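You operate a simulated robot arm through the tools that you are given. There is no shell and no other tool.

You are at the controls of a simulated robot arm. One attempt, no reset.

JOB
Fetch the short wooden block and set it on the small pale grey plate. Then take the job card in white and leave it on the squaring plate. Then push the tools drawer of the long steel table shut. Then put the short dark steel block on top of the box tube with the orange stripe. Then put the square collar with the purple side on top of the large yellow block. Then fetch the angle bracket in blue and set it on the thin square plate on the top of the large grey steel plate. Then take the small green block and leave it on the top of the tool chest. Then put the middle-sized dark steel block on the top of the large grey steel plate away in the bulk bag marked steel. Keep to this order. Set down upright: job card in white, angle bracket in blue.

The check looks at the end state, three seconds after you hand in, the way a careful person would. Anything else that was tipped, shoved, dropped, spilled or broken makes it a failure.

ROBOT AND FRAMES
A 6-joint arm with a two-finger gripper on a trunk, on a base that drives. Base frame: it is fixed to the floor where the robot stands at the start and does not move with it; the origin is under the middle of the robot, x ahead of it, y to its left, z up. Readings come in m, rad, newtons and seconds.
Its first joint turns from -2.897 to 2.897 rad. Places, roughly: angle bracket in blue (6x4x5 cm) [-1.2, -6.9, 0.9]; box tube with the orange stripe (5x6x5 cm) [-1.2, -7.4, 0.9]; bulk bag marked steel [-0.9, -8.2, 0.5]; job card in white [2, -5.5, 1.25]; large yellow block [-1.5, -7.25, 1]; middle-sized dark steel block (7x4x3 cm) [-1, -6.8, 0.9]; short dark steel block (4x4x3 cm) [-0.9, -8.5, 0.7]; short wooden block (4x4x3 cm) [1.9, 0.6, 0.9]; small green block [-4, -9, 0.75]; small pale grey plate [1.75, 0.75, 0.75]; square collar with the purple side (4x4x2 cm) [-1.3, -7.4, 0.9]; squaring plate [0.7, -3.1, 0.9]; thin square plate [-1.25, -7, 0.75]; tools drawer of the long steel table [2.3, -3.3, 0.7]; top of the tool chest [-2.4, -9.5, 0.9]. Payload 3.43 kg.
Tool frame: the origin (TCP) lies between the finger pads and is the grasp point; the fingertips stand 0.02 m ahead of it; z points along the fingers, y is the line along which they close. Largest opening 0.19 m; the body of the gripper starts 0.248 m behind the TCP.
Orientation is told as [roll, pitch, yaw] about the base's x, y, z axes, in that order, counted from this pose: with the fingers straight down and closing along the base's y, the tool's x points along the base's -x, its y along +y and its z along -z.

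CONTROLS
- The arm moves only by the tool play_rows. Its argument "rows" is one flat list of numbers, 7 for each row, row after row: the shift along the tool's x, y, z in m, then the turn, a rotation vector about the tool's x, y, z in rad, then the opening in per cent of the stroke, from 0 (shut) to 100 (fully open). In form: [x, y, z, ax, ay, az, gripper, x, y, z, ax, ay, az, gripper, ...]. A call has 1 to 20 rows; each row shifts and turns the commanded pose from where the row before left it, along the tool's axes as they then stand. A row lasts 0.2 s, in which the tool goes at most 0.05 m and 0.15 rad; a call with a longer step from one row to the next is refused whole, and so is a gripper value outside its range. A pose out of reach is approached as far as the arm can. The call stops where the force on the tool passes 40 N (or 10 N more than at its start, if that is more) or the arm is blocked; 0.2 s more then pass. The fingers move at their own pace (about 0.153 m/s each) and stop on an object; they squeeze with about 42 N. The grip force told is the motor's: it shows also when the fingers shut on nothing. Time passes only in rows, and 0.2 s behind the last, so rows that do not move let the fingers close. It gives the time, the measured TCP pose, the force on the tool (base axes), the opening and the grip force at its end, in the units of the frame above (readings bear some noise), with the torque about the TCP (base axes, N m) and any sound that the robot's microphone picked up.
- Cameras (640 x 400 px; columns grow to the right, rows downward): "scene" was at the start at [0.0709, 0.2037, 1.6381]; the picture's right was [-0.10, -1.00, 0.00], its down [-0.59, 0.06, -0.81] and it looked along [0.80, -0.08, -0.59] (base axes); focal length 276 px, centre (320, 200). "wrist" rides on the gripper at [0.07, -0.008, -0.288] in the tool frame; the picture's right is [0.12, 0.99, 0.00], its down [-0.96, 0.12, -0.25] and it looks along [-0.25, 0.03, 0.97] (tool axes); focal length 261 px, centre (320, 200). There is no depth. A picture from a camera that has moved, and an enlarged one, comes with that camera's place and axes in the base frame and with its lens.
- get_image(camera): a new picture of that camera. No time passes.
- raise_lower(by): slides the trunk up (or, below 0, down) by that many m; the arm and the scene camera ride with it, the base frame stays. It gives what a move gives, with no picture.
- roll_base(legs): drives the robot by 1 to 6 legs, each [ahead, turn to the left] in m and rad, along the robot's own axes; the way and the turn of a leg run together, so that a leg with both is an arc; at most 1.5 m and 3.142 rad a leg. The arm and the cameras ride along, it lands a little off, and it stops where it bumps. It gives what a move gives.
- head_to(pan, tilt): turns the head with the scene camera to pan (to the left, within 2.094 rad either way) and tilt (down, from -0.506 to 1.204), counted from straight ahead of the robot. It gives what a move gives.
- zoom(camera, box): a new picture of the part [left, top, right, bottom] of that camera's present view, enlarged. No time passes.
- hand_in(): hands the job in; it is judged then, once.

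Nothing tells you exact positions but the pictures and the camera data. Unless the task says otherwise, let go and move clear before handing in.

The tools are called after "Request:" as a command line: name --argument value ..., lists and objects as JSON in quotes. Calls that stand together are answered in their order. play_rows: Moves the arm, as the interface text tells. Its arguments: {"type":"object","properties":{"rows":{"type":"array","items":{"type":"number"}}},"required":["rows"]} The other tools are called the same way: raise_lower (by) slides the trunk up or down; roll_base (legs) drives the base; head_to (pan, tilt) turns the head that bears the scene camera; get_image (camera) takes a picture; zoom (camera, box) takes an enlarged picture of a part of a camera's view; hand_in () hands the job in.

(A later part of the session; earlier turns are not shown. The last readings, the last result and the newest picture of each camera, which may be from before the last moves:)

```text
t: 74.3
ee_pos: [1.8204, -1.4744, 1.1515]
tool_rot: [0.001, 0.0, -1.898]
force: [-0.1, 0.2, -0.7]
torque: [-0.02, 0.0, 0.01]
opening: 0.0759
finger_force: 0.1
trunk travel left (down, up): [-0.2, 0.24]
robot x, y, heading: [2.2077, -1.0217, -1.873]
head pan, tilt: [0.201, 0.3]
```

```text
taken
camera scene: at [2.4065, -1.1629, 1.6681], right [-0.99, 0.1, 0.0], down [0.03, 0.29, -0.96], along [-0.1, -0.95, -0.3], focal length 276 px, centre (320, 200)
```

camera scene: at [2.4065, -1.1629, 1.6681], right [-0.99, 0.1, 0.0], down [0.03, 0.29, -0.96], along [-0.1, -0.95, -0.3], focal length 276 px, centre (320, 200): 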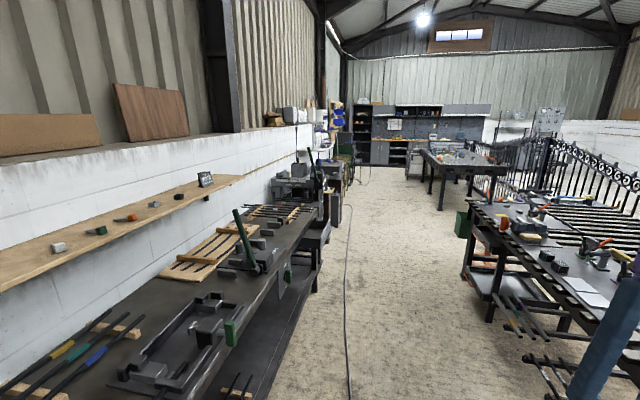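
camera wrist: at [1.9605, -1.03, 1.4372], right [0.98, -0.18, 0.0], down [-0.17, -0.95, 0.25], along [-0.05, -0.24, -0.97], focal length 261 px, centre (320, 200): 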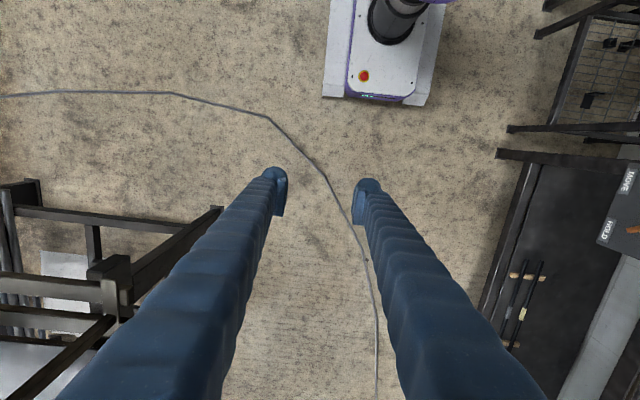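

The way ahead is a clear aisle about 1.5 m wide. I'll drive on down it and look at the tables on both sides.

Request:
roll_base --legs '[[1.3, 0]]'

Request:
head_to --pan -0.9 --tilt 0.5

Request:
get_image --camera "scene"

Request:
head_to --pan 0.9 --tilt 0.6

Request:
get_image --camera "scene"

Request:
head_to --pan 0.2 --tilt 0.3

Request:
get_image --camera "scene"

```text
t: 83.2
ee_pos: [1.4323, -2.7203, 1.1493]
tool_rot: [0.001, 0.0, -1.893]
force: [0.2, -1.0, 0.5]
torque: [0.01, -0.01, 0.01]
opening: 0.076
finger_force: 0.1
trunk travel left (down, up): [-0.2, 0.24]
robot x, y, heading: [1.8193, -2.268, -1.873]
head pan, tilt: [0.201, 0.3]
```

```text
t: 84.5
ee_pos: [1.4322, -2.7202, 1.1518]
tool_rot: [0.001, 0.0, -1.893]
force: [-0.2, -0.1, -0.4]
torque: [0.01, -0.02, -0.02]
opening: 0.0759
finger_force: 0.1
trunk travel left (down, up): [-0.2, 0.24]
robot x, y, heading: [1.8192, -2.2725, -1.871]
head pan, tilt: [-0.901, 0.499]
```

```text
taken
camera scene: at [1.9428, -2.3479, 1.6498], right [-0.36, 0.93, 0.0], down [0.45, 0.17, -0.88], along [-0.82, -0.32, -0.48], focal length 276 px, centre (320, 200)
```

scene: 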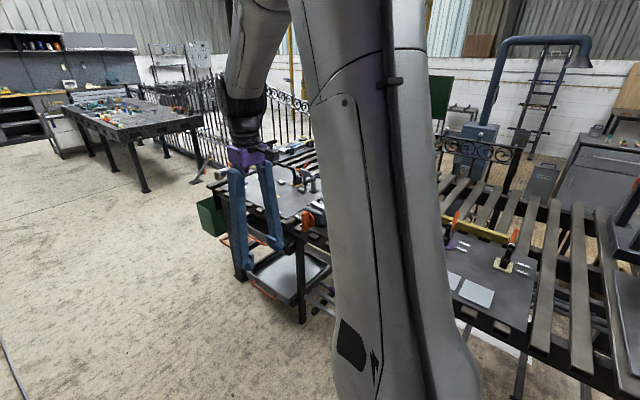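

```text
t: 86.3
ee_pos: [1.4328, -2.7204, 1.152]
tool_rot: [0.0, 0.001, -1.894]
force: [0.2, 0.6, -0.7]
torque: [-0.04, 0.0, -0.02]
opening: 0.0761
finger_force: 0.0
trunk travel left (down, up): [-0.2, 0.24]
robot x, y, heading: [1.8232, -2.2671, -1.874]
head pan, tilt: [0.901, 0.6]
```

```text
taken
camera scene: at [2.0775, -2.388, 1.6407], right [-0.83, -0.56, 0.0], down [-0.32, 0.47, -0.82], along [0.47, -0.68, -0.57], focal length 276 px, centre (320, 200)
```

scene: 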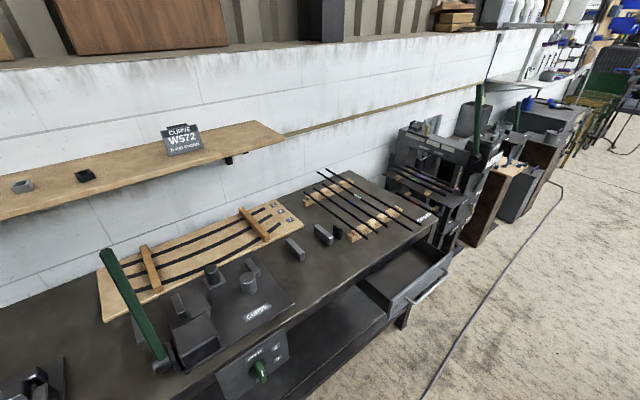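

```text
t: 87.4
ee_pos: [1.4335, -2.7215, 1.15]
tool_rot: [0.0, -0.001, -1.893]
force: [0.7, 0.2, -0.7]
torque: [0.0, -0.05, -0.01]
opening: 0.0758
finger_force: 0.0
trunk travel left (down, up): [-0.2, 0.24]
robot x, y, heading: [1.8238, -2.2671, -1.871]
head pan, tilt: [0.201, 0.3]
```

```text
taken
camera scene: at [2.0184, -2.4079, 1.6681], right [-0.99, 0.1, 0.0], down [0.03, 0.3, -0.95], along [-0.09, -0.95, -0.3], focal length 276 px, centre (320, 200)
```

scene: 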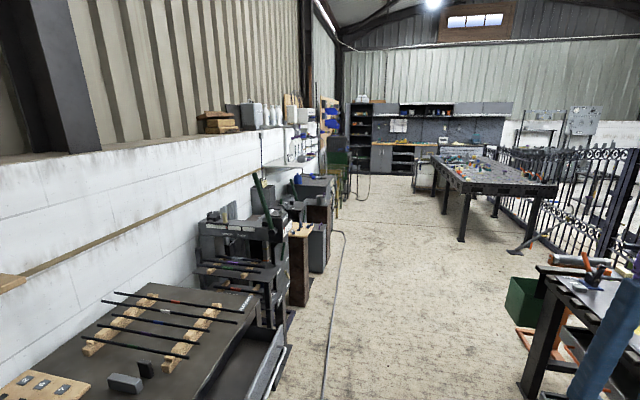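

Request:
zoom --camera "scene" --box '[230, 90, 390, 190]'

Request:
zoom --camera "scene" --box '[180, 160, 340, 260]'

```text
4.00 times, centred on (310, 140) of scene
camera zoom: at [2.0184, -2.4079, 1.6681], right [-0.99, 0.1, 0.0], down [0.03, 0.3, -0.95], along [-0.09, -0.95, -0.3], focal length 1102 px, centre (360, 440)
```

zoom: 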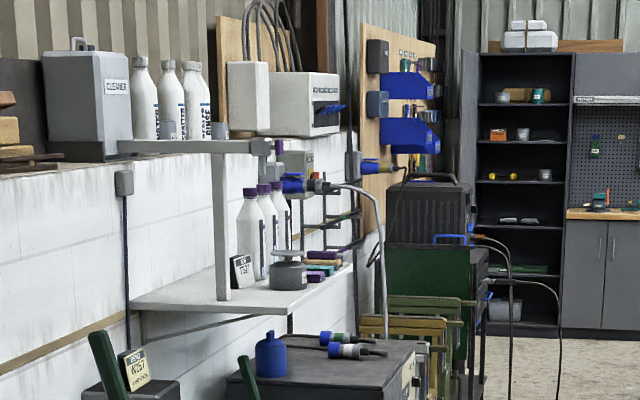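

```text
4.00 times, centred on (260, 210) of scene
camera zoom: at [2.0184, -2.4079, 1.6681], right [-0.99, 0.1, 0.0], down [0.03, 0.3, -0.95], along [-0.09, -0.95, -0.3], focal length 1102 px, centre (560, 160)
```

zoom: 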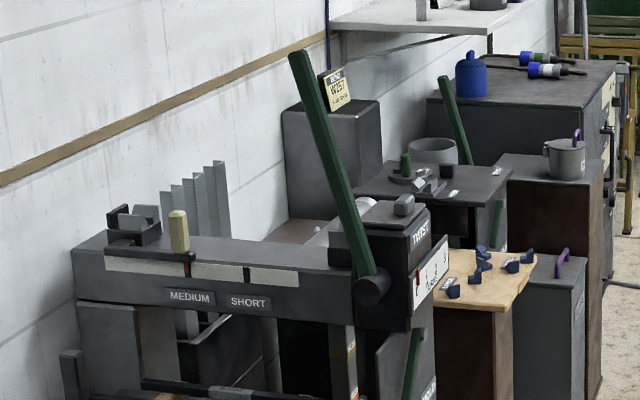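

The white job card stands on the white wall shelf beside the bottles, about (2.03, −5.4, 1.2). I'll drive on down the aisle toward it.

Request:
roll_base --legs '[[1.2, 0], [0.9, 0]]'

Request:
head_to --pan 0.75 --tilt 0.35

Request:
get_image --camera "scene"

Request:
zoom --camera "scene" --box '[240, 80, 480, 230]'

```text
t: 101.7
ee_pos: [0.8087, -4.7374, 1.1505]
tool_rot: [0.001, 0.0, -1.892]
force: [-0.1, -0.1, -0.8]
torque: [0.0, 0.02, -0.01]
opening: 0.0759
finger_force: 0.1
trunk travel left (down, up): [-0.2, 0.24]
robot x, y, heading: [1.1966, -4.2851, -1.868]
head pan, tilt: [0.201, 0.3]
```

```text
t: 102.7
ee_pos: [0.8103, -4.7372, 1.1516]
tool_rot: [0.0, 0.001, -1.894]
force: [0.0, 0.3, -0.3]
torque: [0.01, 0.0, -0.01]
opening: 0.0761
finger_force: 0.2
trunk travel left (down, up): [-0.2, 0.24]
robot x, y, heading: [1.1993, -4.2811, -1.871]
head pan, tilt: [0.75, 0.351]
```

```text
taken
camera scene: at [1.4441, -4.4151, 1.6634], right [-0.9, -0.43, 0.0], down [-0.15, 0.31, -0.94], along [0.41, -0.85, -0.34], focal length 276 px, centre (320, 200)
```

scene: 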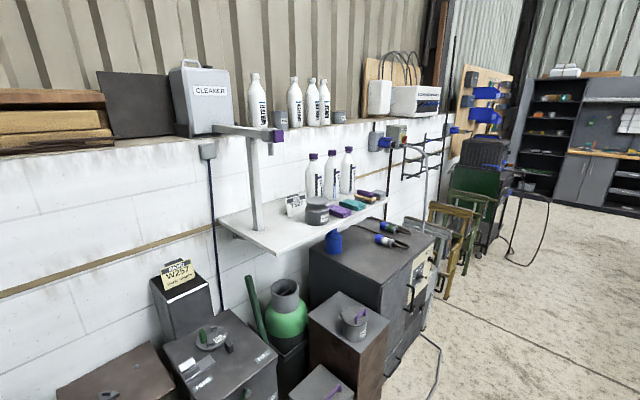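

```text
2.67 times, centred on (360, 155) of scene
camera zoom: at [1.4441, -4.4151, 1.6634], right [-0.9, -0.43, 0.0], down [-0.15, 0.31, -0.94], along [0.41, -0.85, -0.34], focal length 735 px, centre (213, 320)
```

zoom: 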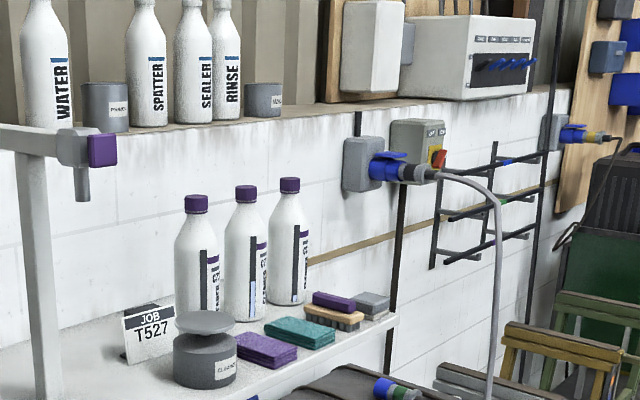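

The card reads "JOB T527", a tent card standing on the white shelf at about (2.03, −5.39), shelf height ≈1.18. A bracket bar sticks out on its near side, so I'll stand across from the card, slightly beyond it.

Request:
roll_base --legs '[[0.5, 0.7], [0.5, -0.7]]'

Request:
head_to --pan 1.5 --tilt 0.5

Request:
get_image --camera "scene"

Request:
head_to --pan 1.4 --tilt 1.1

Request:
get_image --camera "scene"

```text
t: 110.0
ee_pos: [0.8513, -5.7184, 1.1525]
tool_rot: [-0.002, 0.001, -1.9]
force: [-0.2, -0.1, 0.4]
torque: [0.07, 0.04, -0.03]
opening: 0.0759
finger_force: 0.1
trunk travel left (down, up): [-0.2, 0.24]
robot x, y, heading: [1.2597, -5.2715, -1.871]
head pan, tilt: [0.75, 0.351]
```

```text
t: 111.2
ee_pos: [0.8501, -5.7183, 1.1526]
tool_rot: [0.001, -0.001, -1.901]
force: [-0.3, 0.3, -0.7]
torque: [-0.04, -0.11, 0.0]
opening: 0.076
finger_force: 0.1
trunk travel left (down, up): [-0.2, 0.24]
robot x, y, heading: [1.2559, -5.2724, -1.876]
head pan, tilt: [1.499, 0.499]
```

```text
taken
camera scene: at [1.5528, -5.3544, 1.65], right [-0.37, -0.93, 0.0], down [-0.44, 0.18, -0.88], along [0.82, -0.32, -0.48], focal length 276 px, centre (320, 200)
```

scene: 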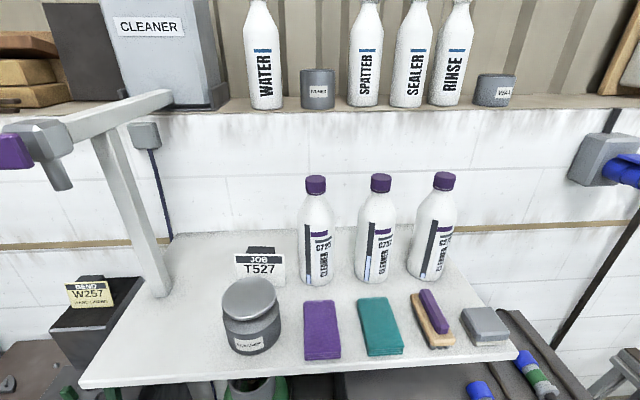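

```text
t: 112.2
ee_pos: [0.8511, -5.7176, 1.1524]
tool_rot: [0.0, 0.0, -1.901]
force: [-0.6, 0.3, 1.0]
torque: [0.02, -0.02, 0.0]
opening: 0.0758
finger_force: 0.0
trunk travel left (down, up): [-0.2, 0.24]
robot x, y, heading: [1.2621, -5.2778, -1.874]
head pan, tilt: [1.4, 1.1]
```

```text
taken
camera scene: at [1.5252, -5.3504, 1.6021], right [-0.46, -0.89, 0.0], down [-0.79, 0.41, -0.45], along [0.4, -0.21, -0.89], focal length 276 px, centre (320, 200)
```

scene: 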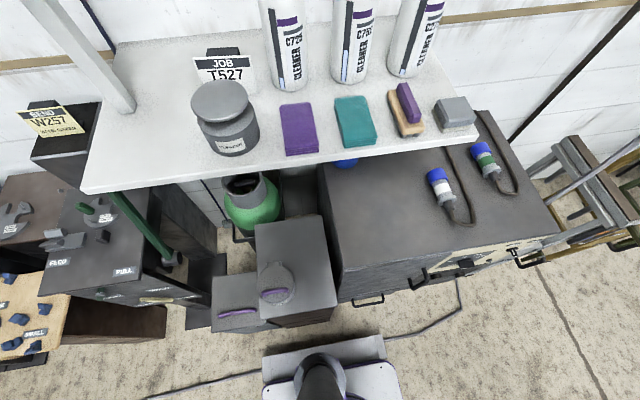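

Request:
head_to --pan 1.6 --tilt 0.6

Request:
zoom --camera "scene" --box '[220, 150, 380, 250]'

Request:
get_image --camera "scene"

```text
t: 113.1
ee_pos: [0.8504, -5.7177, 1.1527]
tool_rot: [0.0, 0.001, -1.9]
force: [-0.6, 0.1, -0.1]
torque: [0.02, 0.01, 0.0]
opening: 0.0762
finger_force: 0.0
trunk travel left (down, up): [-0.2, 0.24]
robot x, y, heading: [1.2587, -5.2764, -1.873]
head pan, tilt: [1.6, 0.6]
```

```text
4.00 times, centred on (300, 200) of scene
camera zoom: at [1.554, -5.3454, 1.6406], right [-0.27, -0.96, 0.0], down [-0.54, 0.15, -0.82], along [0.79, -0.22, -0.57], focal length 1102 px, centre (400, 200)
```

zoom: 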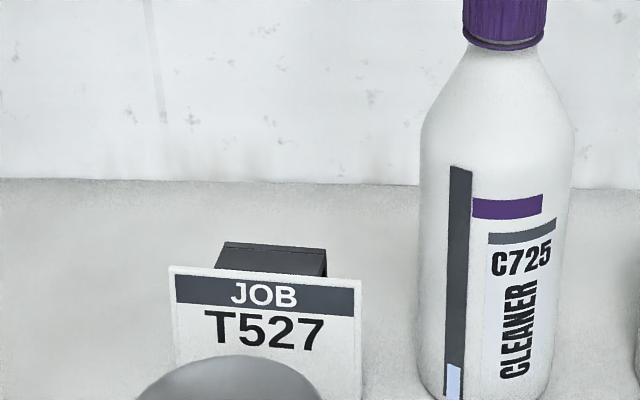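

```text
taken
camera scene: at [1.554, -5.3454, 1.6406], right [-0.27, -0.96, 0.0], down [-0.54, 0.15, -0.82], along [0.79, -0.22, -0.57], focal length 276 px, centre (320, 200)
```

scene: 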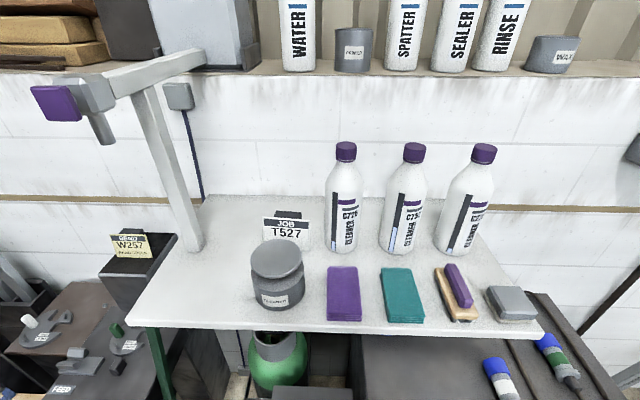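

The card is a white plate with a dark block behind it, standing between the tin and the first bottle. I'll raise the trunk and the tool well above the shelf items, then sweep the arm left.

Request:
raise_lower --by 0.2

Request:
play_rows --rows '[0, 0, -0.05, 0, 0, 0, 40, 0, 0, -0.05, 0, 0, 0, 40, -0.0109, 0.0437, 0, 0, 0, -0.0476, 40, -0.0109, 0.0437, 0, 0, 0, -0.0476, 40, -0.0109, 0.0437, 0, 0, 0, -0.0476, 40, -0.0109, 0.0437, 0, 0, 0, -0.0476, 40, -0.0109, 0.0437, 0, 0, 0, -0.0476, 40, -0.0109, 0.0437, 0, 0, 0, -0.0476, 40, -0.0109, 0.0437, 0, 0, 0, -0.0476, 40, -0.0109, 0.0437, 0, 0, 0, -0.0476, 40, -0.0109, 0.0437, 0, 0, 0, -0.0476, 40, -0.0109, 0.0437, 0, 0, 0, -0.0476, 40]'

```text
t: 115.2
ee_pos: [0.8508, -5.717, 1.3517]
tool_rot: [-0.001, 0.001, -1.901]
force: [0.0, 0.7, 0.3]
torque: [-0.01, 0.01, 0.02]
opening: 0.0757
finger_force: 0.1
trunk travel left (down, up): [-0.4, 0.04]
robot x, y, heading: [1.262, -5.277, -1.873]
head pan, tilt: [1.6, 0.6]
```

```text
t: 117.8
ee_pos: [1.2695, -5.8757, 1.452]
tool_rot: [-0.001, -0.001, -1.425]
force: [0.5, -0.3, 0.1]
torque: [0.02, 0.1, 0.0]
opening: 0.0759
finger_force: 0.1
trunk travel left (down, up): [-0.4, 0.04]
robot x, y, heading: [1.2597, -5.2766, -1.873]
head pan, tilt: [1.6, 0.6]
```

Request:
play_rows --rows '[0.001, 0.044, 0, 0, 0, -0.0476, 70, 0.001, 0.044, 0, 0, 0, -0.0476, 70, 0.001, 0.044, 0, 0, 0, -0.0476, 70, 0.001, 0.044, 0, 0, 0, -0.0476, 70, 0.001, 0.044, 0, 0, 0, -0.0476, 70, 0.001, 0.044, 0, 0, 0, -0.0476, 70, 0.001, 0.044, 0, 0, 0, -0.0476, 70, 0.001, 0.044, 0, 0, 0, -0.0476, 70, 0.001, 0.044, 0, 0, 0, -0.0476, 70, 0.001, 0.044, 0, 0, 0, -0.0476, 70, 0.0115, 0.0425, 0, 0, 0, -0.0476, 70, 0.0115, 0.0425, 0, 0, 0, -0.0476, 70, 0.0115, 0.0425, 0, 0, 0, -0.0476, 70, 0.0115, 0.0425, 0, 0, 0, -0.0476, 70, 0.0115, 0.0425, 0, 0, 0, -0.0476, 70, 0.0115, 0.0425, 0, 0, 0, -0.0476, 70, 0.0115, 0.0425, 0, 0, 0, -0.0476, 70, 0.0115, 0.0425, 0, 0, 0, -0.0476, 70]'

Request:
get_image --camera "wrist"

Request:
get_image --camera "scene"

```text
t: 121.4
ee_pos: [1.7909, -5.5717, 1.4801]
tool_rot: [0.017, -0.05, -0.815]
force: [-0.5, -0.7, 0.4]
torque: [0.09, -0.11, 0.04]
opening: 0.1333
finger_force: 0.1
trunk travel left (down, up): [-0.4, 0.04]
robot x, y, heading: [1.2578, -5.2756, -1.872]
head pan, tilt: [1.6, 0.6]
stopped in row 17: the arm was blocked; the commanded pose is now the measured one
```

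```text
taken
camera wrist: at [1.7239, -5.5174, 1.7635], right [0.64, 0.77, 0.01], down [0.73, -0.61, 0.3], along [0.23, -0.18, -0.95], focal length 261 px, centre (320, 200)
```

wrist: 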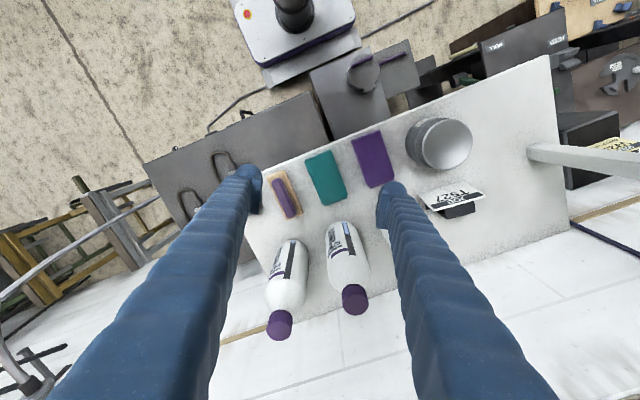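

```text
taken
camera scene: at [1.5168, -5.305, 1.7933], right [0.33, -0.94, 0.0], down [-0.9, -0.31, -0.31], along [0.29, 0.1, -0.95], focal length 276 px, centre (320, 200)
```

scene: 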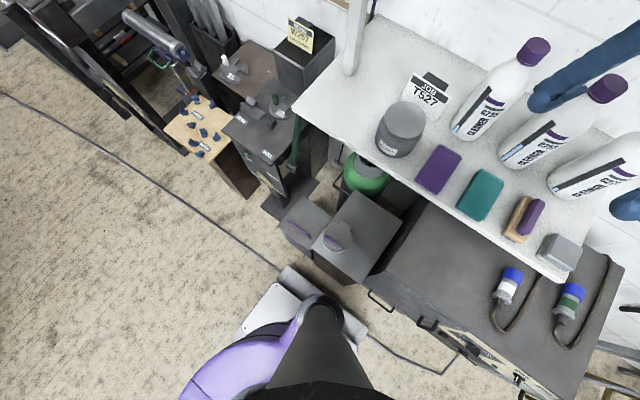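

The arm ran into my own head mast on the left side; I'll back it out to the front at once and check that the head returns to its set pose.

Request:
play_rows --rows '[-0.0115, -0.0425, 0, 0, 0, 0.0476, 70, -0.0115, -0.0425, 0, 0, 0, 0.0476, 70, -0.0115, -0.0425, 0, 0, 0, 0.0476, 70, -0.0115, -0.0425, 0, 0, 0, 0.0476, 70, -0.001, -0.044, 0, 0, 0, 0.0476, 70, -0.001, -0.044, 0, 0, 0, 0.0476, 70, -0.001, -0.044, 0, 0, 0, 0.0476, 70, -0.001, -0.044, 0, 0, 0, 0.0476, 70, -0.001, -0.044, 0, 0, 0, 0.0476, 70, -0.001, -0.044, 0, 0, 0, 0.0476, 70]'

Request:
get_image --camera "scene"

```text
t: 123.6
ee_pos: [1.4548, -5.8308, 1.4683]
tool_rot: [0.03, -0.028, -1.284]
force: [-1.1, -0.6, -1.1]
torque: [0.0, -0.07, 0.01]
opening: 0.1329
finger_force: 0.0
trunk travel left (down, up): [-0.4, 0.04]
robot x, y, heading: [1.2599, -5.2766, -1.877]
head pan, tilt: [1.6, 0.6]
```

```text
taken
camera scene: at [1.5531, -5.3459, 1.8408], right [-0.27, -0.96, 0.0], down [-0.54, 0.15, -0.83], along [0.8, -0.22, -0.56], focal length 276 px, centre (320, 200)
```

scene: 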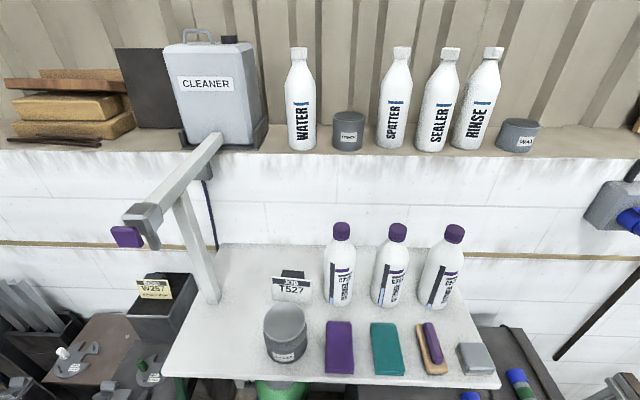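

Request:
zoom --camera "scene" --box '[220, 220, 380, 320]'

Request:
zoom --camera "scene" --box '[255, 255, 335, 305]'

```text
4.00 times, centred on (300, 270) of scene
camera zoom: at [1.5531, -5.3459, 1.8408], right [-0.27, -0.96, 0.0], down [-0.54, 0.15, -0.83], along [0.8, -0.22, -0.56], focal length 1102 px, centre (400, -80)
```

zoom: 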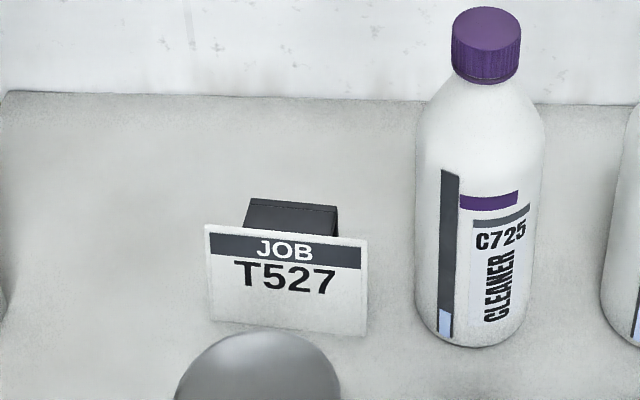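

```text
8.00 times, centred on (295, 280) of scene
camera zoom: at [1.5531, -5.3459, 1.8408], right [-0.27, -0.96, 0.0], down [-0.54, 0.15, -0.83], along [0.8, -0.22, -0.56], focal length 2204 px, centre (520, -440)
```

zoom: 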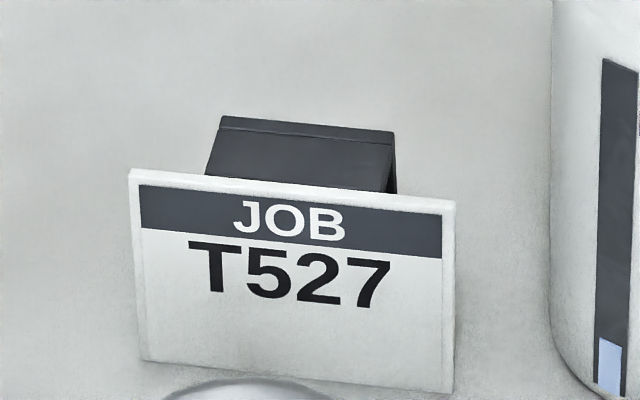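

The head sprang back and the shelf is undisturbed. The card measures about 0.11 wide at (2.03, −5.40), with a dark block some 5 cm deep behind it. I'd rather face the shelf head-on, so I'll bring the arm to the front, then turn the base toward the shelf.

Request:
play_rows --rows '[0, 0, 0, 0.03, 0.028, 0, 70, 0, -0.042, 0, 0, 0, 0.07, 70, 0, -0.042, 0, 0, 0, 0.07, 70, 0, -0.042, 0, 0, 0, 0.07, 70, 0, -0.042, 0, 0, 0, 0.07, 70, 0, -0.042, 0, 0, 0, 0.07, 70, 0, -0.042, 0, 0, 0, 0.07, 70, 0, -0.042, 0, 0, 0, 0.07, 70, 0, -0.042, 0, 0, 0, 0.07, 70, 0, -0.042, 0, 0, 0, 0.07, 70]'

Request:
head_to --pan 0.5 --tilt 0.8

Request:
get_image --camera "scene"

```text
t: 125.8
ee_pos: [1.0837, -5.833, 1.4674]
tool_rot: [0.0, -0.001, -1.914]
force: [-0.1, -1.5, 0.2]
torque: [-0.04, -0.06, -0.01]
opening: 0.1328
finger_force: 0.0
trunk travel left (down, up): [-0.4, 0.04]
robot x, y, heading: [1.2603, -5.2745, -1.872]
head pan, tilt: [1.6, 0.6]
```

```text
t: 127.1
ee_pos: [1.0855, -5.833, 1.4675]
tool_rot: [-0.001, -0.002, -1.912]
force: [0.1, -0.2, -0.8]
torque: [-0.02, 0.0, 0.0]
opening: 0.133
finger_force: 0.1
trunk travel left (down, up): [-0.4, 0.04]
robot x, y, heading: [1.2595, -5.2768, -1.871]
head pan, tilt: [0.499, 0.799]
```

```text
taken
camera scene: at [1.4847, -5.4008, 1.8238], right [-0.98, -0.2, 0.0], down [-0.14, 0.7, -0.7], along [0.14, -0.68, -0.72], focal length 276 px, centre (320, 200)
```

scene: 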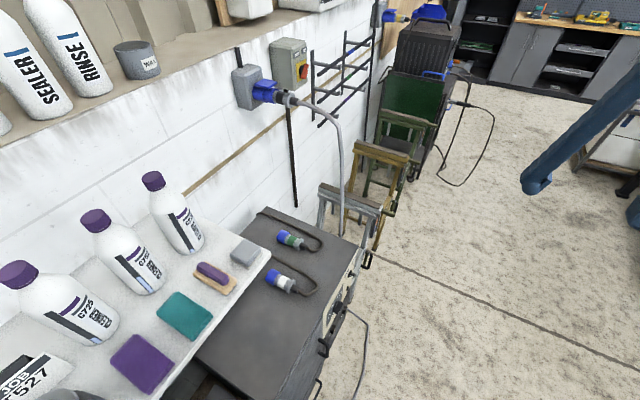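

Request:
roll_base --legs '[[0.38, 0], [-0.5, 0.7], [0, 0.87]]'

Request:
head_to --pan 0.0 --tilt 0.7

Request:
get_image --camera "scene"

Request:
get_image --camera "wrist"

```text
t: 137.1
ee_pos: [1.682, -5.3325, 1.4676]
tool_rot: [-0.002, -0.001, -0.355]
force: [0.6, -0.2, 0.6]
torque: [0.0, -0.03, 0.03]
opening: 0.1332
finger_force: 0.0
trunk travel left (down, up): [-0.4, 0.04]
robot x, y, heading: [1.1085, -5.2081, -0.317]
head pan, tilt: [0.499, 0.799]
```

```text
t: 138.0
ee_pos: [1.6838, -5.3288, 1.4681]
tool_rot: [-0.004, 0.0, -0.354]
force: [0.7, 1.0, -1.0]
torque: [-0.3, 0.13, 0.02]
opening: 0.1331
finger_force: 0.1
trunk travel left (down, up): [-0.4, 0.04]
robot x, y, heading: [1.1077, -5.2108, -0.317]
head pan, tilt: [0.0, 0.7]
```

```text
taken
camera scene: at [1.2396, -5.0273, 1.8315], right [-0.31, -0.95, 0.0], down [-0.61, 0.2, -0.76], along [0.73, -0.24, -0.64], focal length 276 px, centre (320, 200)
```

scene: 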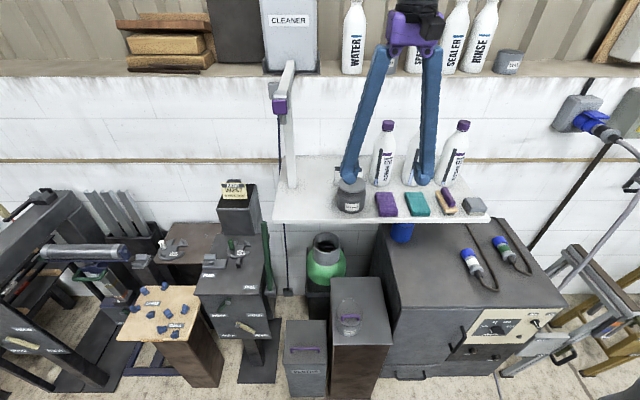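

```text
taken
camera wrist: at [1.616, -5.3104, 1.7548], right [0.23, 0.97, 0.0], down [0.94, -0.22, 0.25], along [0.24, -0.06, -0.97], focal length 261 px, centre (320, 200)
```

wrist: 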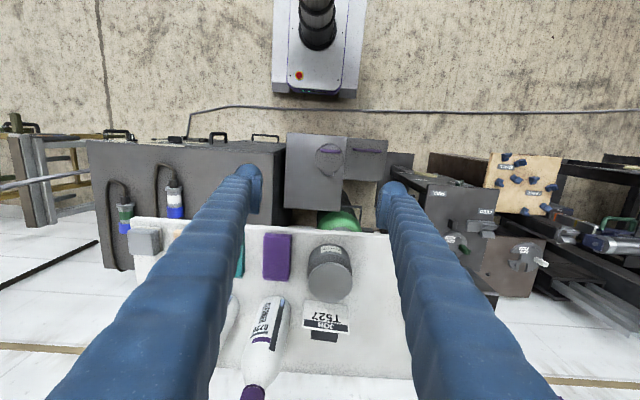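

Request:
roll_base --legs '[[0.1, 0]]'

Request:
zoom --camera "wrist" --box '[220, 220, 420, 345]'

```text
t: 139.4
ee_pos: [1.7821, -5.3638, 1.4663]
tool_rot: [-0.003, -0.002, -0.354]
force: [-0.6, 0.9, -0.7]
torque: [0.05, 0.13, 0.0]
opening: 0.1331
finger_force: 0.1
trunk travel left (down, up): [-0.4, 0.04]
robot x, y, heading: [1.2046, -5.2439, -0.319]
head pan, tilt: [0.0, 0.7]
```

```text
3.20 times, centred on (320, 282) of wrist
camera zoom: at [1.7139, -5.3465, 1.7539], right [0.23, 0.97, 0.0], down [0.94, -0.23, 0.25], along [0.24, -0.06, -0.97], focal length 834 px, centre (320, -64)
```

zoom: 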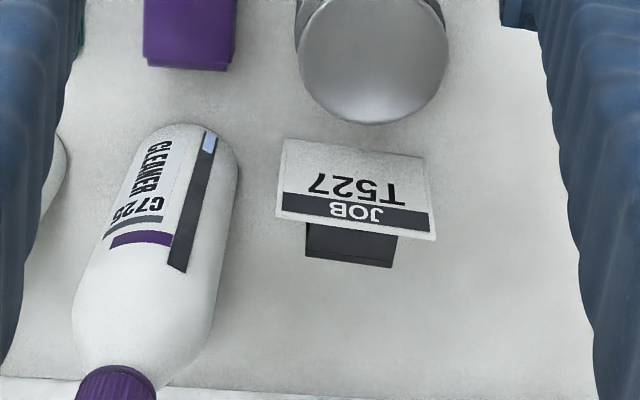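

I'm now facing the shelf with everything in view. The dark block behind the card measures about 6 × 4 cm with its top near z 1.245; I'll grip it from above just behind the card, and first hover over it.

Request:
play_rows --rows '[-0.04016, 0.0078, 0, 0, 0, 0, 44, -0.04016, 0.0078, 0, 0, 0, 0, 44, -0.04016, 0.0078, 0, 0, 0, 0, 44, -0.04016, 0.0078, 0, 0, 0, 0, 44, -0.04016, 0.0078, 0, 0, 0, 0, 44, -0.04016, 0.0078, 0, 0, 0, 0, 44, -0.04016, 0.0079, 0, 0, 0, 0.042, 44, 0, 0, 0, 0, 0, 0, 44]'

Request:
get_image --camera "wrist"

Request:
zoom --camera "wrist" --box '[240, 120, 400, 220]'

Request:
get_image --camera "scene"

```text
t: 141.2
ee_pos: [2.0599, -5.4076, 1.4714]
tool_rot: [-0.002, -0.005, -0.395]
force: [-0.8, 0.0, 0.8]
torque: [-0.02, -0.15, 0.0]
opening: 0.0835
finger_force: 0.1
trunk travel left (down, up): [-0.4, 0.04]
robot x, y, heading: [1.2057, -5.2418, -0.318]
head pan, tilt: [0.0, 0.7]
```

```text
taken
camera wrist: at [1.9917, -5.3877, 1.7579], right [0.27, 0.96, 0.0], down [0.93, -0.26, 0.25], along [0.24, -0.07, -0.97], focal length 261 px, centre (320, 200)
```

wrist: 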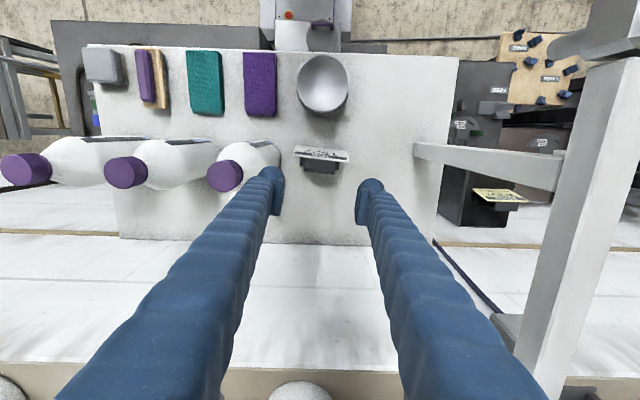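

```text
4.00 times, centred on (320, 170) of wrist
camera zoom: at [1.9917, -5.3877, 1.7579], right [0.27, 0.96, 0.0], down [0.93, -0.26, 0.25], along [0.24, -0.07, -0.97], focal length 1043 px, centre (320, 320)
```

zoom: 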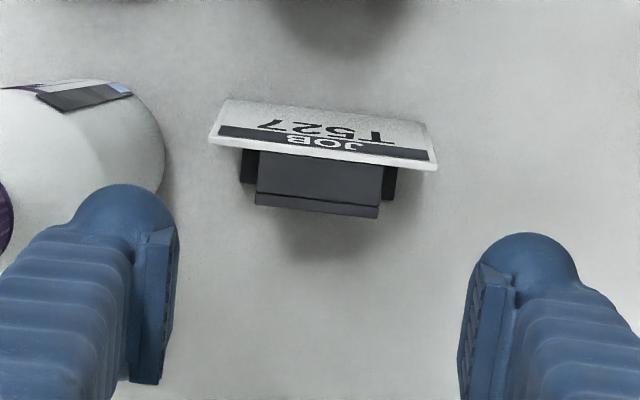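

```text
taken
camera scene: at [1.3321, -5.0623, 1.8323], right [-0.31, -0.95, 0.0], down [-0.61, 0.2, -0.77], along [0.73, -0.24, -0.64], focal length 276 px, centre (320, 200)
```

scene: 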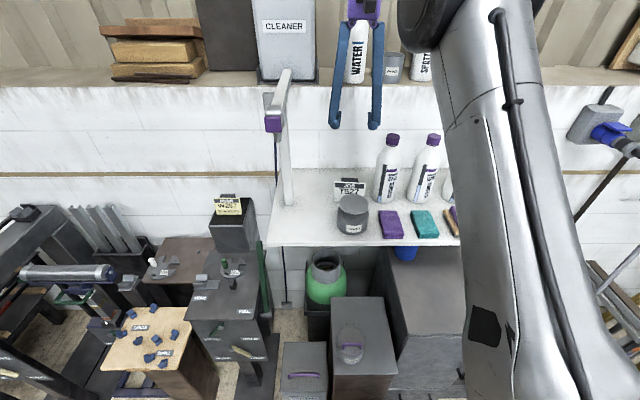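

Request:
play_rows --rows '[-0.004, 0.001, 0.03, 0, 0, 0, 44, 0, 0, 0.04, 0, 0, 0, 44, 0, 0, 0.04, 0, 0, 0, 44, 0, 0, 0.04, 0, 0, 0, 44, 0, 0, 0.025, 0, 0, 0, 44, 0, 0, 0, 0, 0, 0, 44]'

Request:
zoom --camera "wrist" --box '[240, 130, 400, 230]'

Request:
zoom --camera "scene" --box '[280, 110, 440, 210]'

```text
t: 142.6
ee_pos: [2.0686, -5.4092, 1.2928]
tool_rot: [0.0, -0.001, -0.395]
force: [-0.9, -0.4, -0.3]
torque: [-0.01, -0.02, -0.05]
opening: 0.0836
finger_force: 0.0
trunk travel left (down, up): [-0.4, 0.04]
robot x, y, heading: [1.2053, -5.2435, -0.316]
head pan, tilt: [0.0, 0.7]
```

```text
4.00 times, centred on (320, 180) of wrist
camera zoom: at [1.9995, -5.3893, 1.58], right [0.27, 0.96, 0.0], down [0.93, -0.26, 0.25], along [0.24, -0.07, -0.97], focal length 1043 px, centre (320, 280)
```

zoom: 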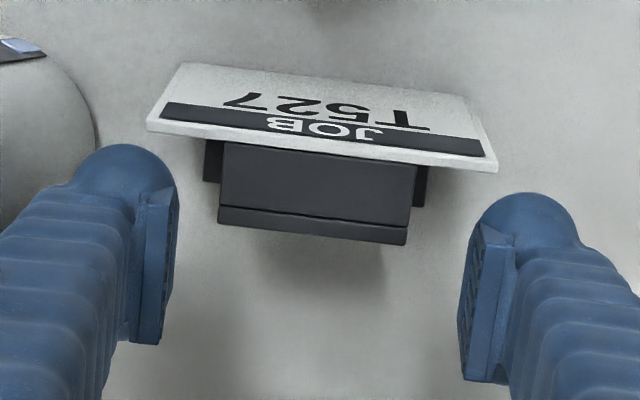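

```text
4.00 times, centred on (360, 160) of scene
camera zoom: at [1.3353, -5.0631, 1.832], right [-0.31, -0.95, 0.0], down [-0.61, 0.2, -0.76], along [0.73, -0.24, -0.64], focal length 1102 px, centre (160, 360)
```

zoom: 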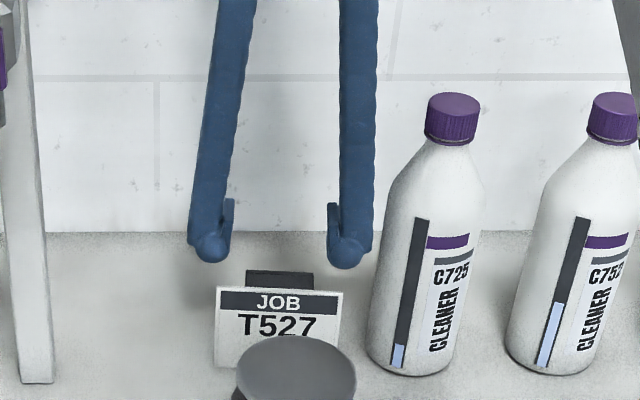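

Request:
play_rows --rows '[0.0045, 0, 0, 0, 0, 0, 52, 0, 0, 0.02, 0, 0, 0, 52, 0, 0, 0.015, 0, 0, 0, 52, 0, 0, 0.01, 0, 0, 0, 52, 0, 0, 0, 0, 0, 0, 52]'

Request:
zoom --camera "wrist" --box '[240, 150, 400, 250]'

```text
t: 143.8
ee_pos: [2.0635, -5.4093, 1.2494]
tool_rot: [-0.001, -0.002, -0.397]
force: [-0.7, 0.3, 0.9]
torque: [-0.03, -0.05, 0.0]
opening: 0.0987
finger_force: 0.0
trunk travel left (down, up): [-0.4, 0.04]
robot x, y, heading: [1.2075, -5.2412, -0.313]
head pan, tilt: [0.0, 0.7]
```

```text
4.00 times, centred on (320, 200) of wrist
camera zoom: at [1.995, -5.3881, 1.5358], right [0.27, 0.96, 0.0], down [0.93, -0.26, 0.25], along [0.24, -0.07, -0.97], focal length 1043 px, centre (320, 200)
```

zoom: 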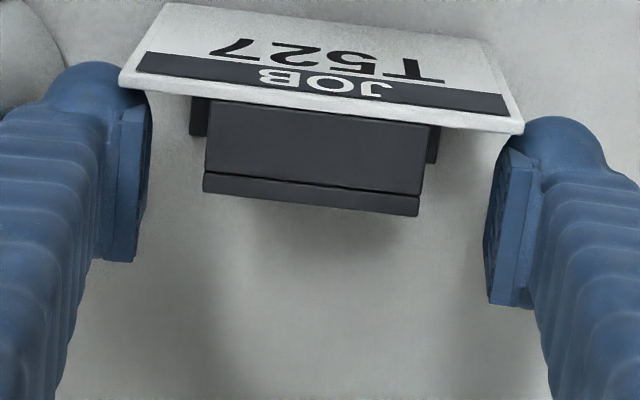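

Request:
play_rows --rows '[0, 0, 0.012, 0, 0, 0, 52, 0, 0, 0, 0, 0, 0, 44, 0, 0, 0, 0, 0, 0, 38, 0, 0, 0, 0, 0, 0, 33, 0, 0, 0, 0, 0, 0, 25, 0, 0, 0, 0, 0, 0, 25]'

Request:
zoom --camera "wrist" --box '[240, 150, 400, 250]'

```text
t: 145.2
ee_pos: [2.0638, -5.4099, 1.2374]
tool_rot: [-0.001, 0.0, -0.396]
force: [-0.3, -0.2, -0.1]
torque: [0.0, -0.06, 0.02]
opening: 0.059
finger_force: 41.4
trunk travel left (down, up): [-0.4, 0.04]
robot x, y, heading: [1.2067, -5.2381, -0.319]
head pan, tilt: [0.0, 0.7]
```

```text
4.00 times, centred on (320, 200) of wrist
camera zoom: at [1.9958, -5.3884, 1.5235], right [0.27, 0.96, 0.0], down [0.93, -0.26, 0.25], along [0.24, -0.07, -0.97], focal length 1043 px, centre (320, 200)
```

zoom: 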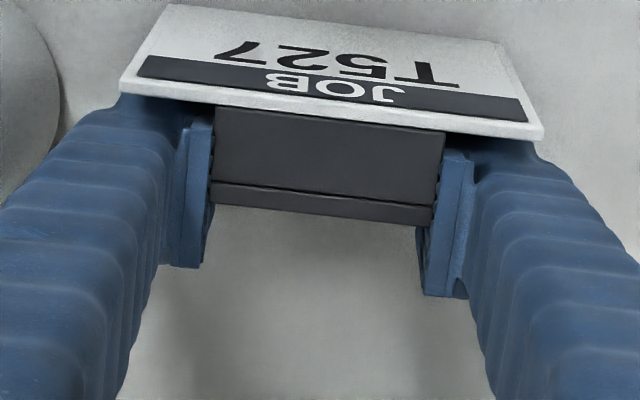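

The fingers hold the block behind the card at 0.059 opening. I'll lift it.

Request:
play_rows --rows '[0, 0, -0.01, 0, 0, 0, 25, 0, 0, -0.02, 0, 0, 0, 25, 0, 0, -0.03, 0, 0, 0, 25, 0, 0, -0.04, 0, 0, 0, 25, 0, 0, -0.04, 0, 0, 0, 25, 0, 0, -0.04, 0, 0, 0, 25, 0, 0, -0.04, 0, 0, 0, 25, 0, 0, -0.03, 0, 0, 0, 25]'

Request:
get_image --camera "wrist"

Request:
get_image --camera "scene"

```text
t: 147.0
ee_pos: [2.0626, -5.4085, 1.4836]
tool_rot: [-0.002, 0.003, -0.395]
force: [0.0, -0.1, -0.4]
torque: [-0.01, 0.03, -0.01]
opening: 0.0589
finger_force: 42.0
trunk travel left (down, up): [-0.4, 0.04]
robot x, y, heading: [1.205, -5.2396, -0.317]
head pan, tilt: [0.0, 0.7]
```

```text
taken
camera wrist: at [1.9962, -5.3879, 1.7719], right [0.27, 0.96, 0.0], down [0.93, -0.26, 0.25], along [0.24, -0.07, -0.97], focal length 261 px, centre (320, 200)
```

wrist: 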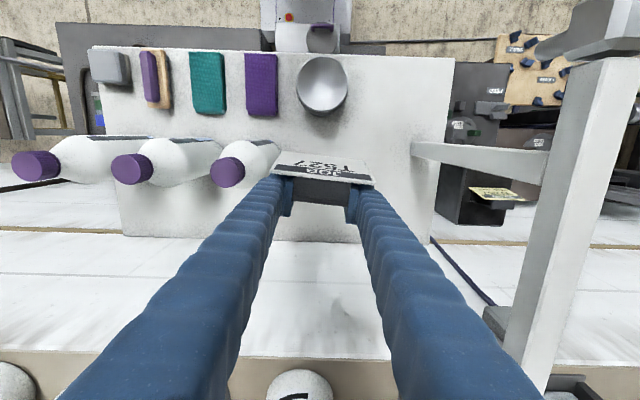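

```text
taken
camera scene: at [1.3361, -5.0633, 1.8319], right [-0.31, -0.95, 0.0], down [-0.61, 0.2, -0.76], along [0.73, -0.24, -0.65], focal length 276 px, centre (320, 200)
```

scene: 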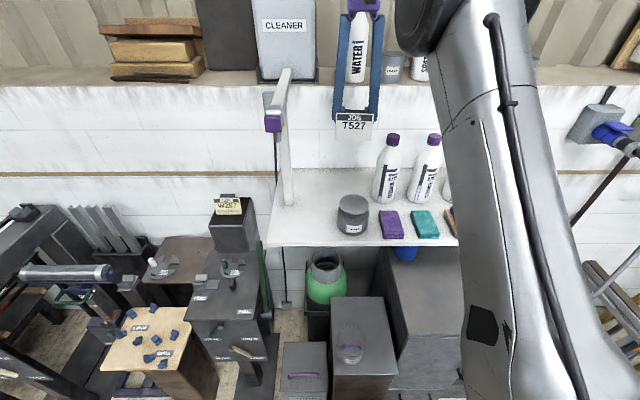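

The card is up and hanging level. I'll draw it back to the robot, reverse into the aisle, turn and drive up to the squaring plate.

Request:
play_rows --rows '[0.0397, -0.0097, 0, 0, 0, 0, 25, 0.0397, -0.0097, 0, 0, 0, 0, 25, 0.0397, -0.0097, 0, 0, 0, 0, 25, 0.0397, -0.0097, 0, 0, 0, 0, 25, 0.0397, -0.0097, 0, 0, 0, 0, 25, 0.0397, -0.0097, 0, 0, 0, 0, 25, 0.0397, -0.0097, 0, 0, 0, 0, 25, 0.03, 0, 0, 0, 0, 0, 25]'

Request:
roll_base --legs '[[-0.35, 0], [0, 0.8], [0, 0.78]]'

Request:
head_to --pan 0.6 --tilt 0.5

Request:
get_image --camera "scene"

```text
t: 148.8
ee_pos: [1.7509, -5.3514, 1.4878]
tool_rot: [-0.003, -0.001, -0.396]
force: [0.5, -0.4, -0.6]
torque: [-0.03, -0.06, 0.01]
opening: 0.0592
finger_force: 42.1
trunk travel left (down, up): [-0.4, 0.04]
robot x, y, heading: [1.2035, -5.2408, -0.317]
head pan, tilt: [0.0, 0.7]
```

```text
t: 157.3
ee_pos: [1.04, -4.5894, 1.4868]
tool_rot: [-0.004, 0.0, 1.072]
force: [-1.3, 1.0, -0.8]
torque: [-0.34, -0.2, 0.0]
opening: 0.0591
finger_force: 41.8
trunk travel left (down, up): [-0.4, 0.04]
robot x, y, heading: [0.9426, -5.1555, 1.194]
head pan, tilt: [0.0, 0.7]
stopped in leg 3: the robot was blocked; the commanded pose is now the measured one
```

```text
t: 158.3
ee_pos: [1.0433, -4.5917, 1.4884]
tool_rot: [-0.001, -0.001, 1.072]
force: [-0.4, 0.4, -0.3]
torque: [-0.02, -0.11, -0.02]
opening: 0.0591
finger_force: 41.5
trunk travel left (down, up): [-0.4, 0.04]
robot x, y, heading: [0.9436, -5.1581, 1.182]
head pan, tilt: [0.6, 0.499]
```

```text
taken
camera scene: at [0.7227, -5.0104, 1.8495], right [0.98, 0.22, 0.0], down [0.1, -0.47, -0.88], along [-0.19, 0.86, -0.48], focal length 276 px, centre (320, 200)
```

scene: 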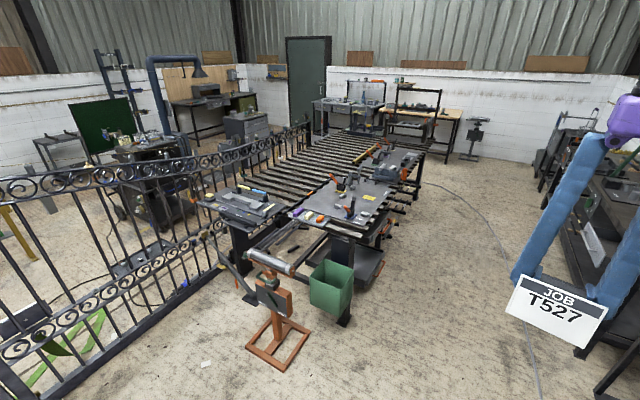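

Request:
zoom --camera "scene" --box '[270, 130, 430, 230]'

Request:
zoom --camera "scene" --box '[480, 240, 640, 340]'

```text
4.00 times, centred on (350, 180) of scene
camera zoom: at [0.7227, -5.0104, 1.8495], right [0.98, 0.22, 0.0], down [0.1, -0.47, -0.88], along [-0.19, 0.86, -0.48], focal length 1102 px, centre (200, 280)
```

zoom: 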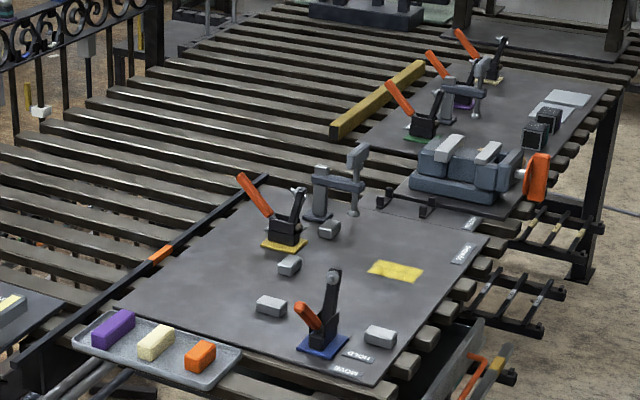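

```text
4.00 times, centred on (560, 290) of scene
camera zoom: at [0.7227, -5.0104, 1.8495], right [0.98, 0.22, 0.0], down [0.1, -0.47, -0.88], along [-0.19, 0.86, -0.48], focal length 1102 px, centre (-640, -160)
```

zoom: 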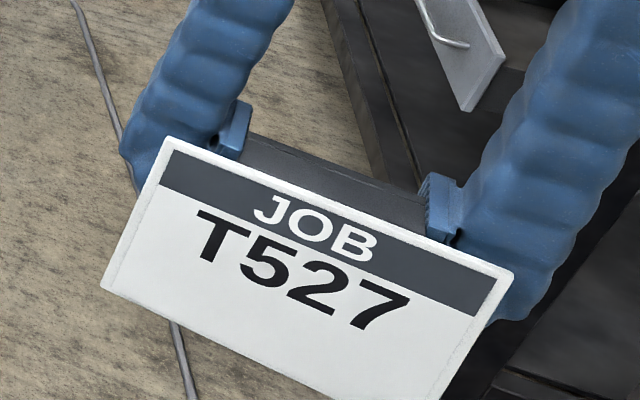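

Request:
roll_base --legs '[[0.9, 0.09], [0.8, 0.02]]'

Request:
head_to --pan 1.3 --tilt 0.6

Request:
get_image --camera "scene"

```text
t: 170.0
ee_pos: [1.5008, -2.9743, 1.4889]
tool_rot: [-0.003, 0.0, 1.181]
force: [-0.7, -0.3, -0.4]
torque: [-0.04, -0.01, 0.04]
opening: 0.059
finger_force: 41.8
trunk travel left (down, up): [-0.4, 0.04]
robot x, y, heading: [1.4623, -3.5473, 1.301]
head pan, tilt: [0.6, 0.499]
```

```text
t: 171.1
ee_pos: [1.5011, -2.9753, 1.4897]
tool_rot: [-0.002, -0.003, 1.18]
force: [-0.2, 0.0, -0.9]
torque: [0.01, 0.01, -0.01]
opening: 0.0593
finger_force: 42.6
trunk travel left (down, up): [-0.4, 0.04]
robot x, y, heading: [1.4603, -3.5488, 1.297]
head pan, tilt: [1.3, 0.6]
```

```text
taken
camera scene: at [1.1825, -3.4665, 1.8407], right [0.52, 0.86, 0.0], down [0.48, -0.29, -0.83], along [-0.71, 0.43, -0.56], focal length 276 px, centre (320, 200)
```

scene: 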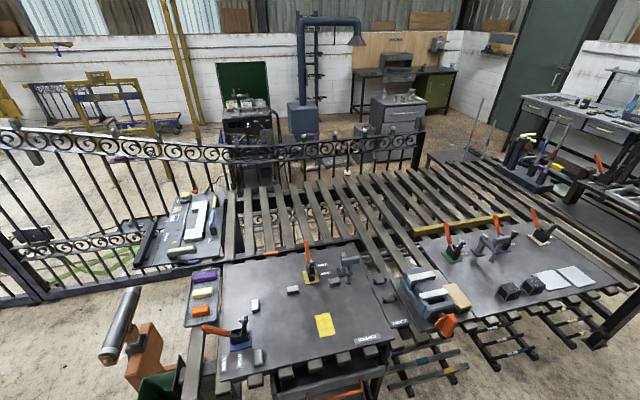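

Request:
zoom --camera "scene" --box '[180, 240, 420, 390]'

Request:
zoom --camera "scene" --box '[400, 200, 640, 350]'

Request:
zoom --camera "scene" --box '[120, 170, 280, 270]'

```text
2.67 times, centred on (300, 315) of scene
camera zoom: at [1.1825, -3.4665, 1.8407], right [0.52, 0.86, 0.0], down [0.48, -0.29, -0.83], along [-0.71, 0.43, -0.56], focal length 735 px, centre (373, -107)
```

zoom: 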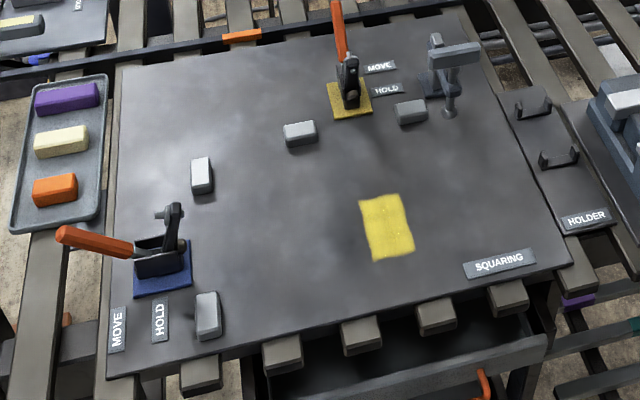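

```text
2.67 times, centred on (520, 275) of scene
camera zoom: at [1.1825, -3.4665, 1.8407], right [0.52, 0.86, 0.0], down [0.48, -0.29, -0.83], along [-0.71, 0.43, -0.56], focal length 735 px, centre (-213, 0)
```

zoom: 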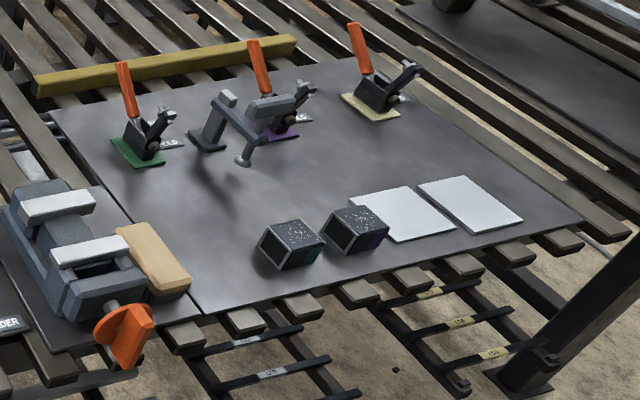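

```text
4.00 times, centred on (200, 220) of scene
camera zoom: at [1.1825, -3.4665, 1.8407], right [0.52, 0.86, 0.0], down [0.48, -0.29, -0.83], along [-0.71, 0.43, -0.56], focal length 1102 px, centre (800, 120)
```

zoom: 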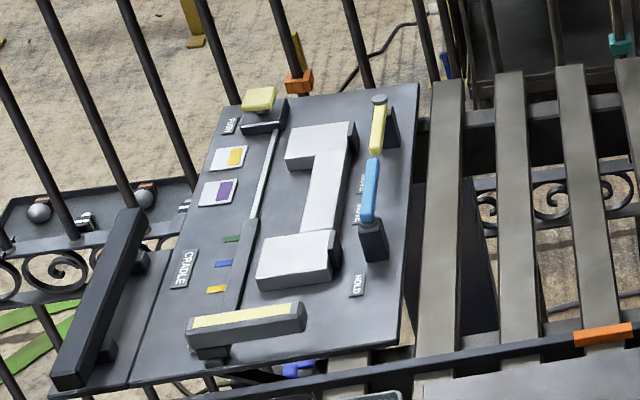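

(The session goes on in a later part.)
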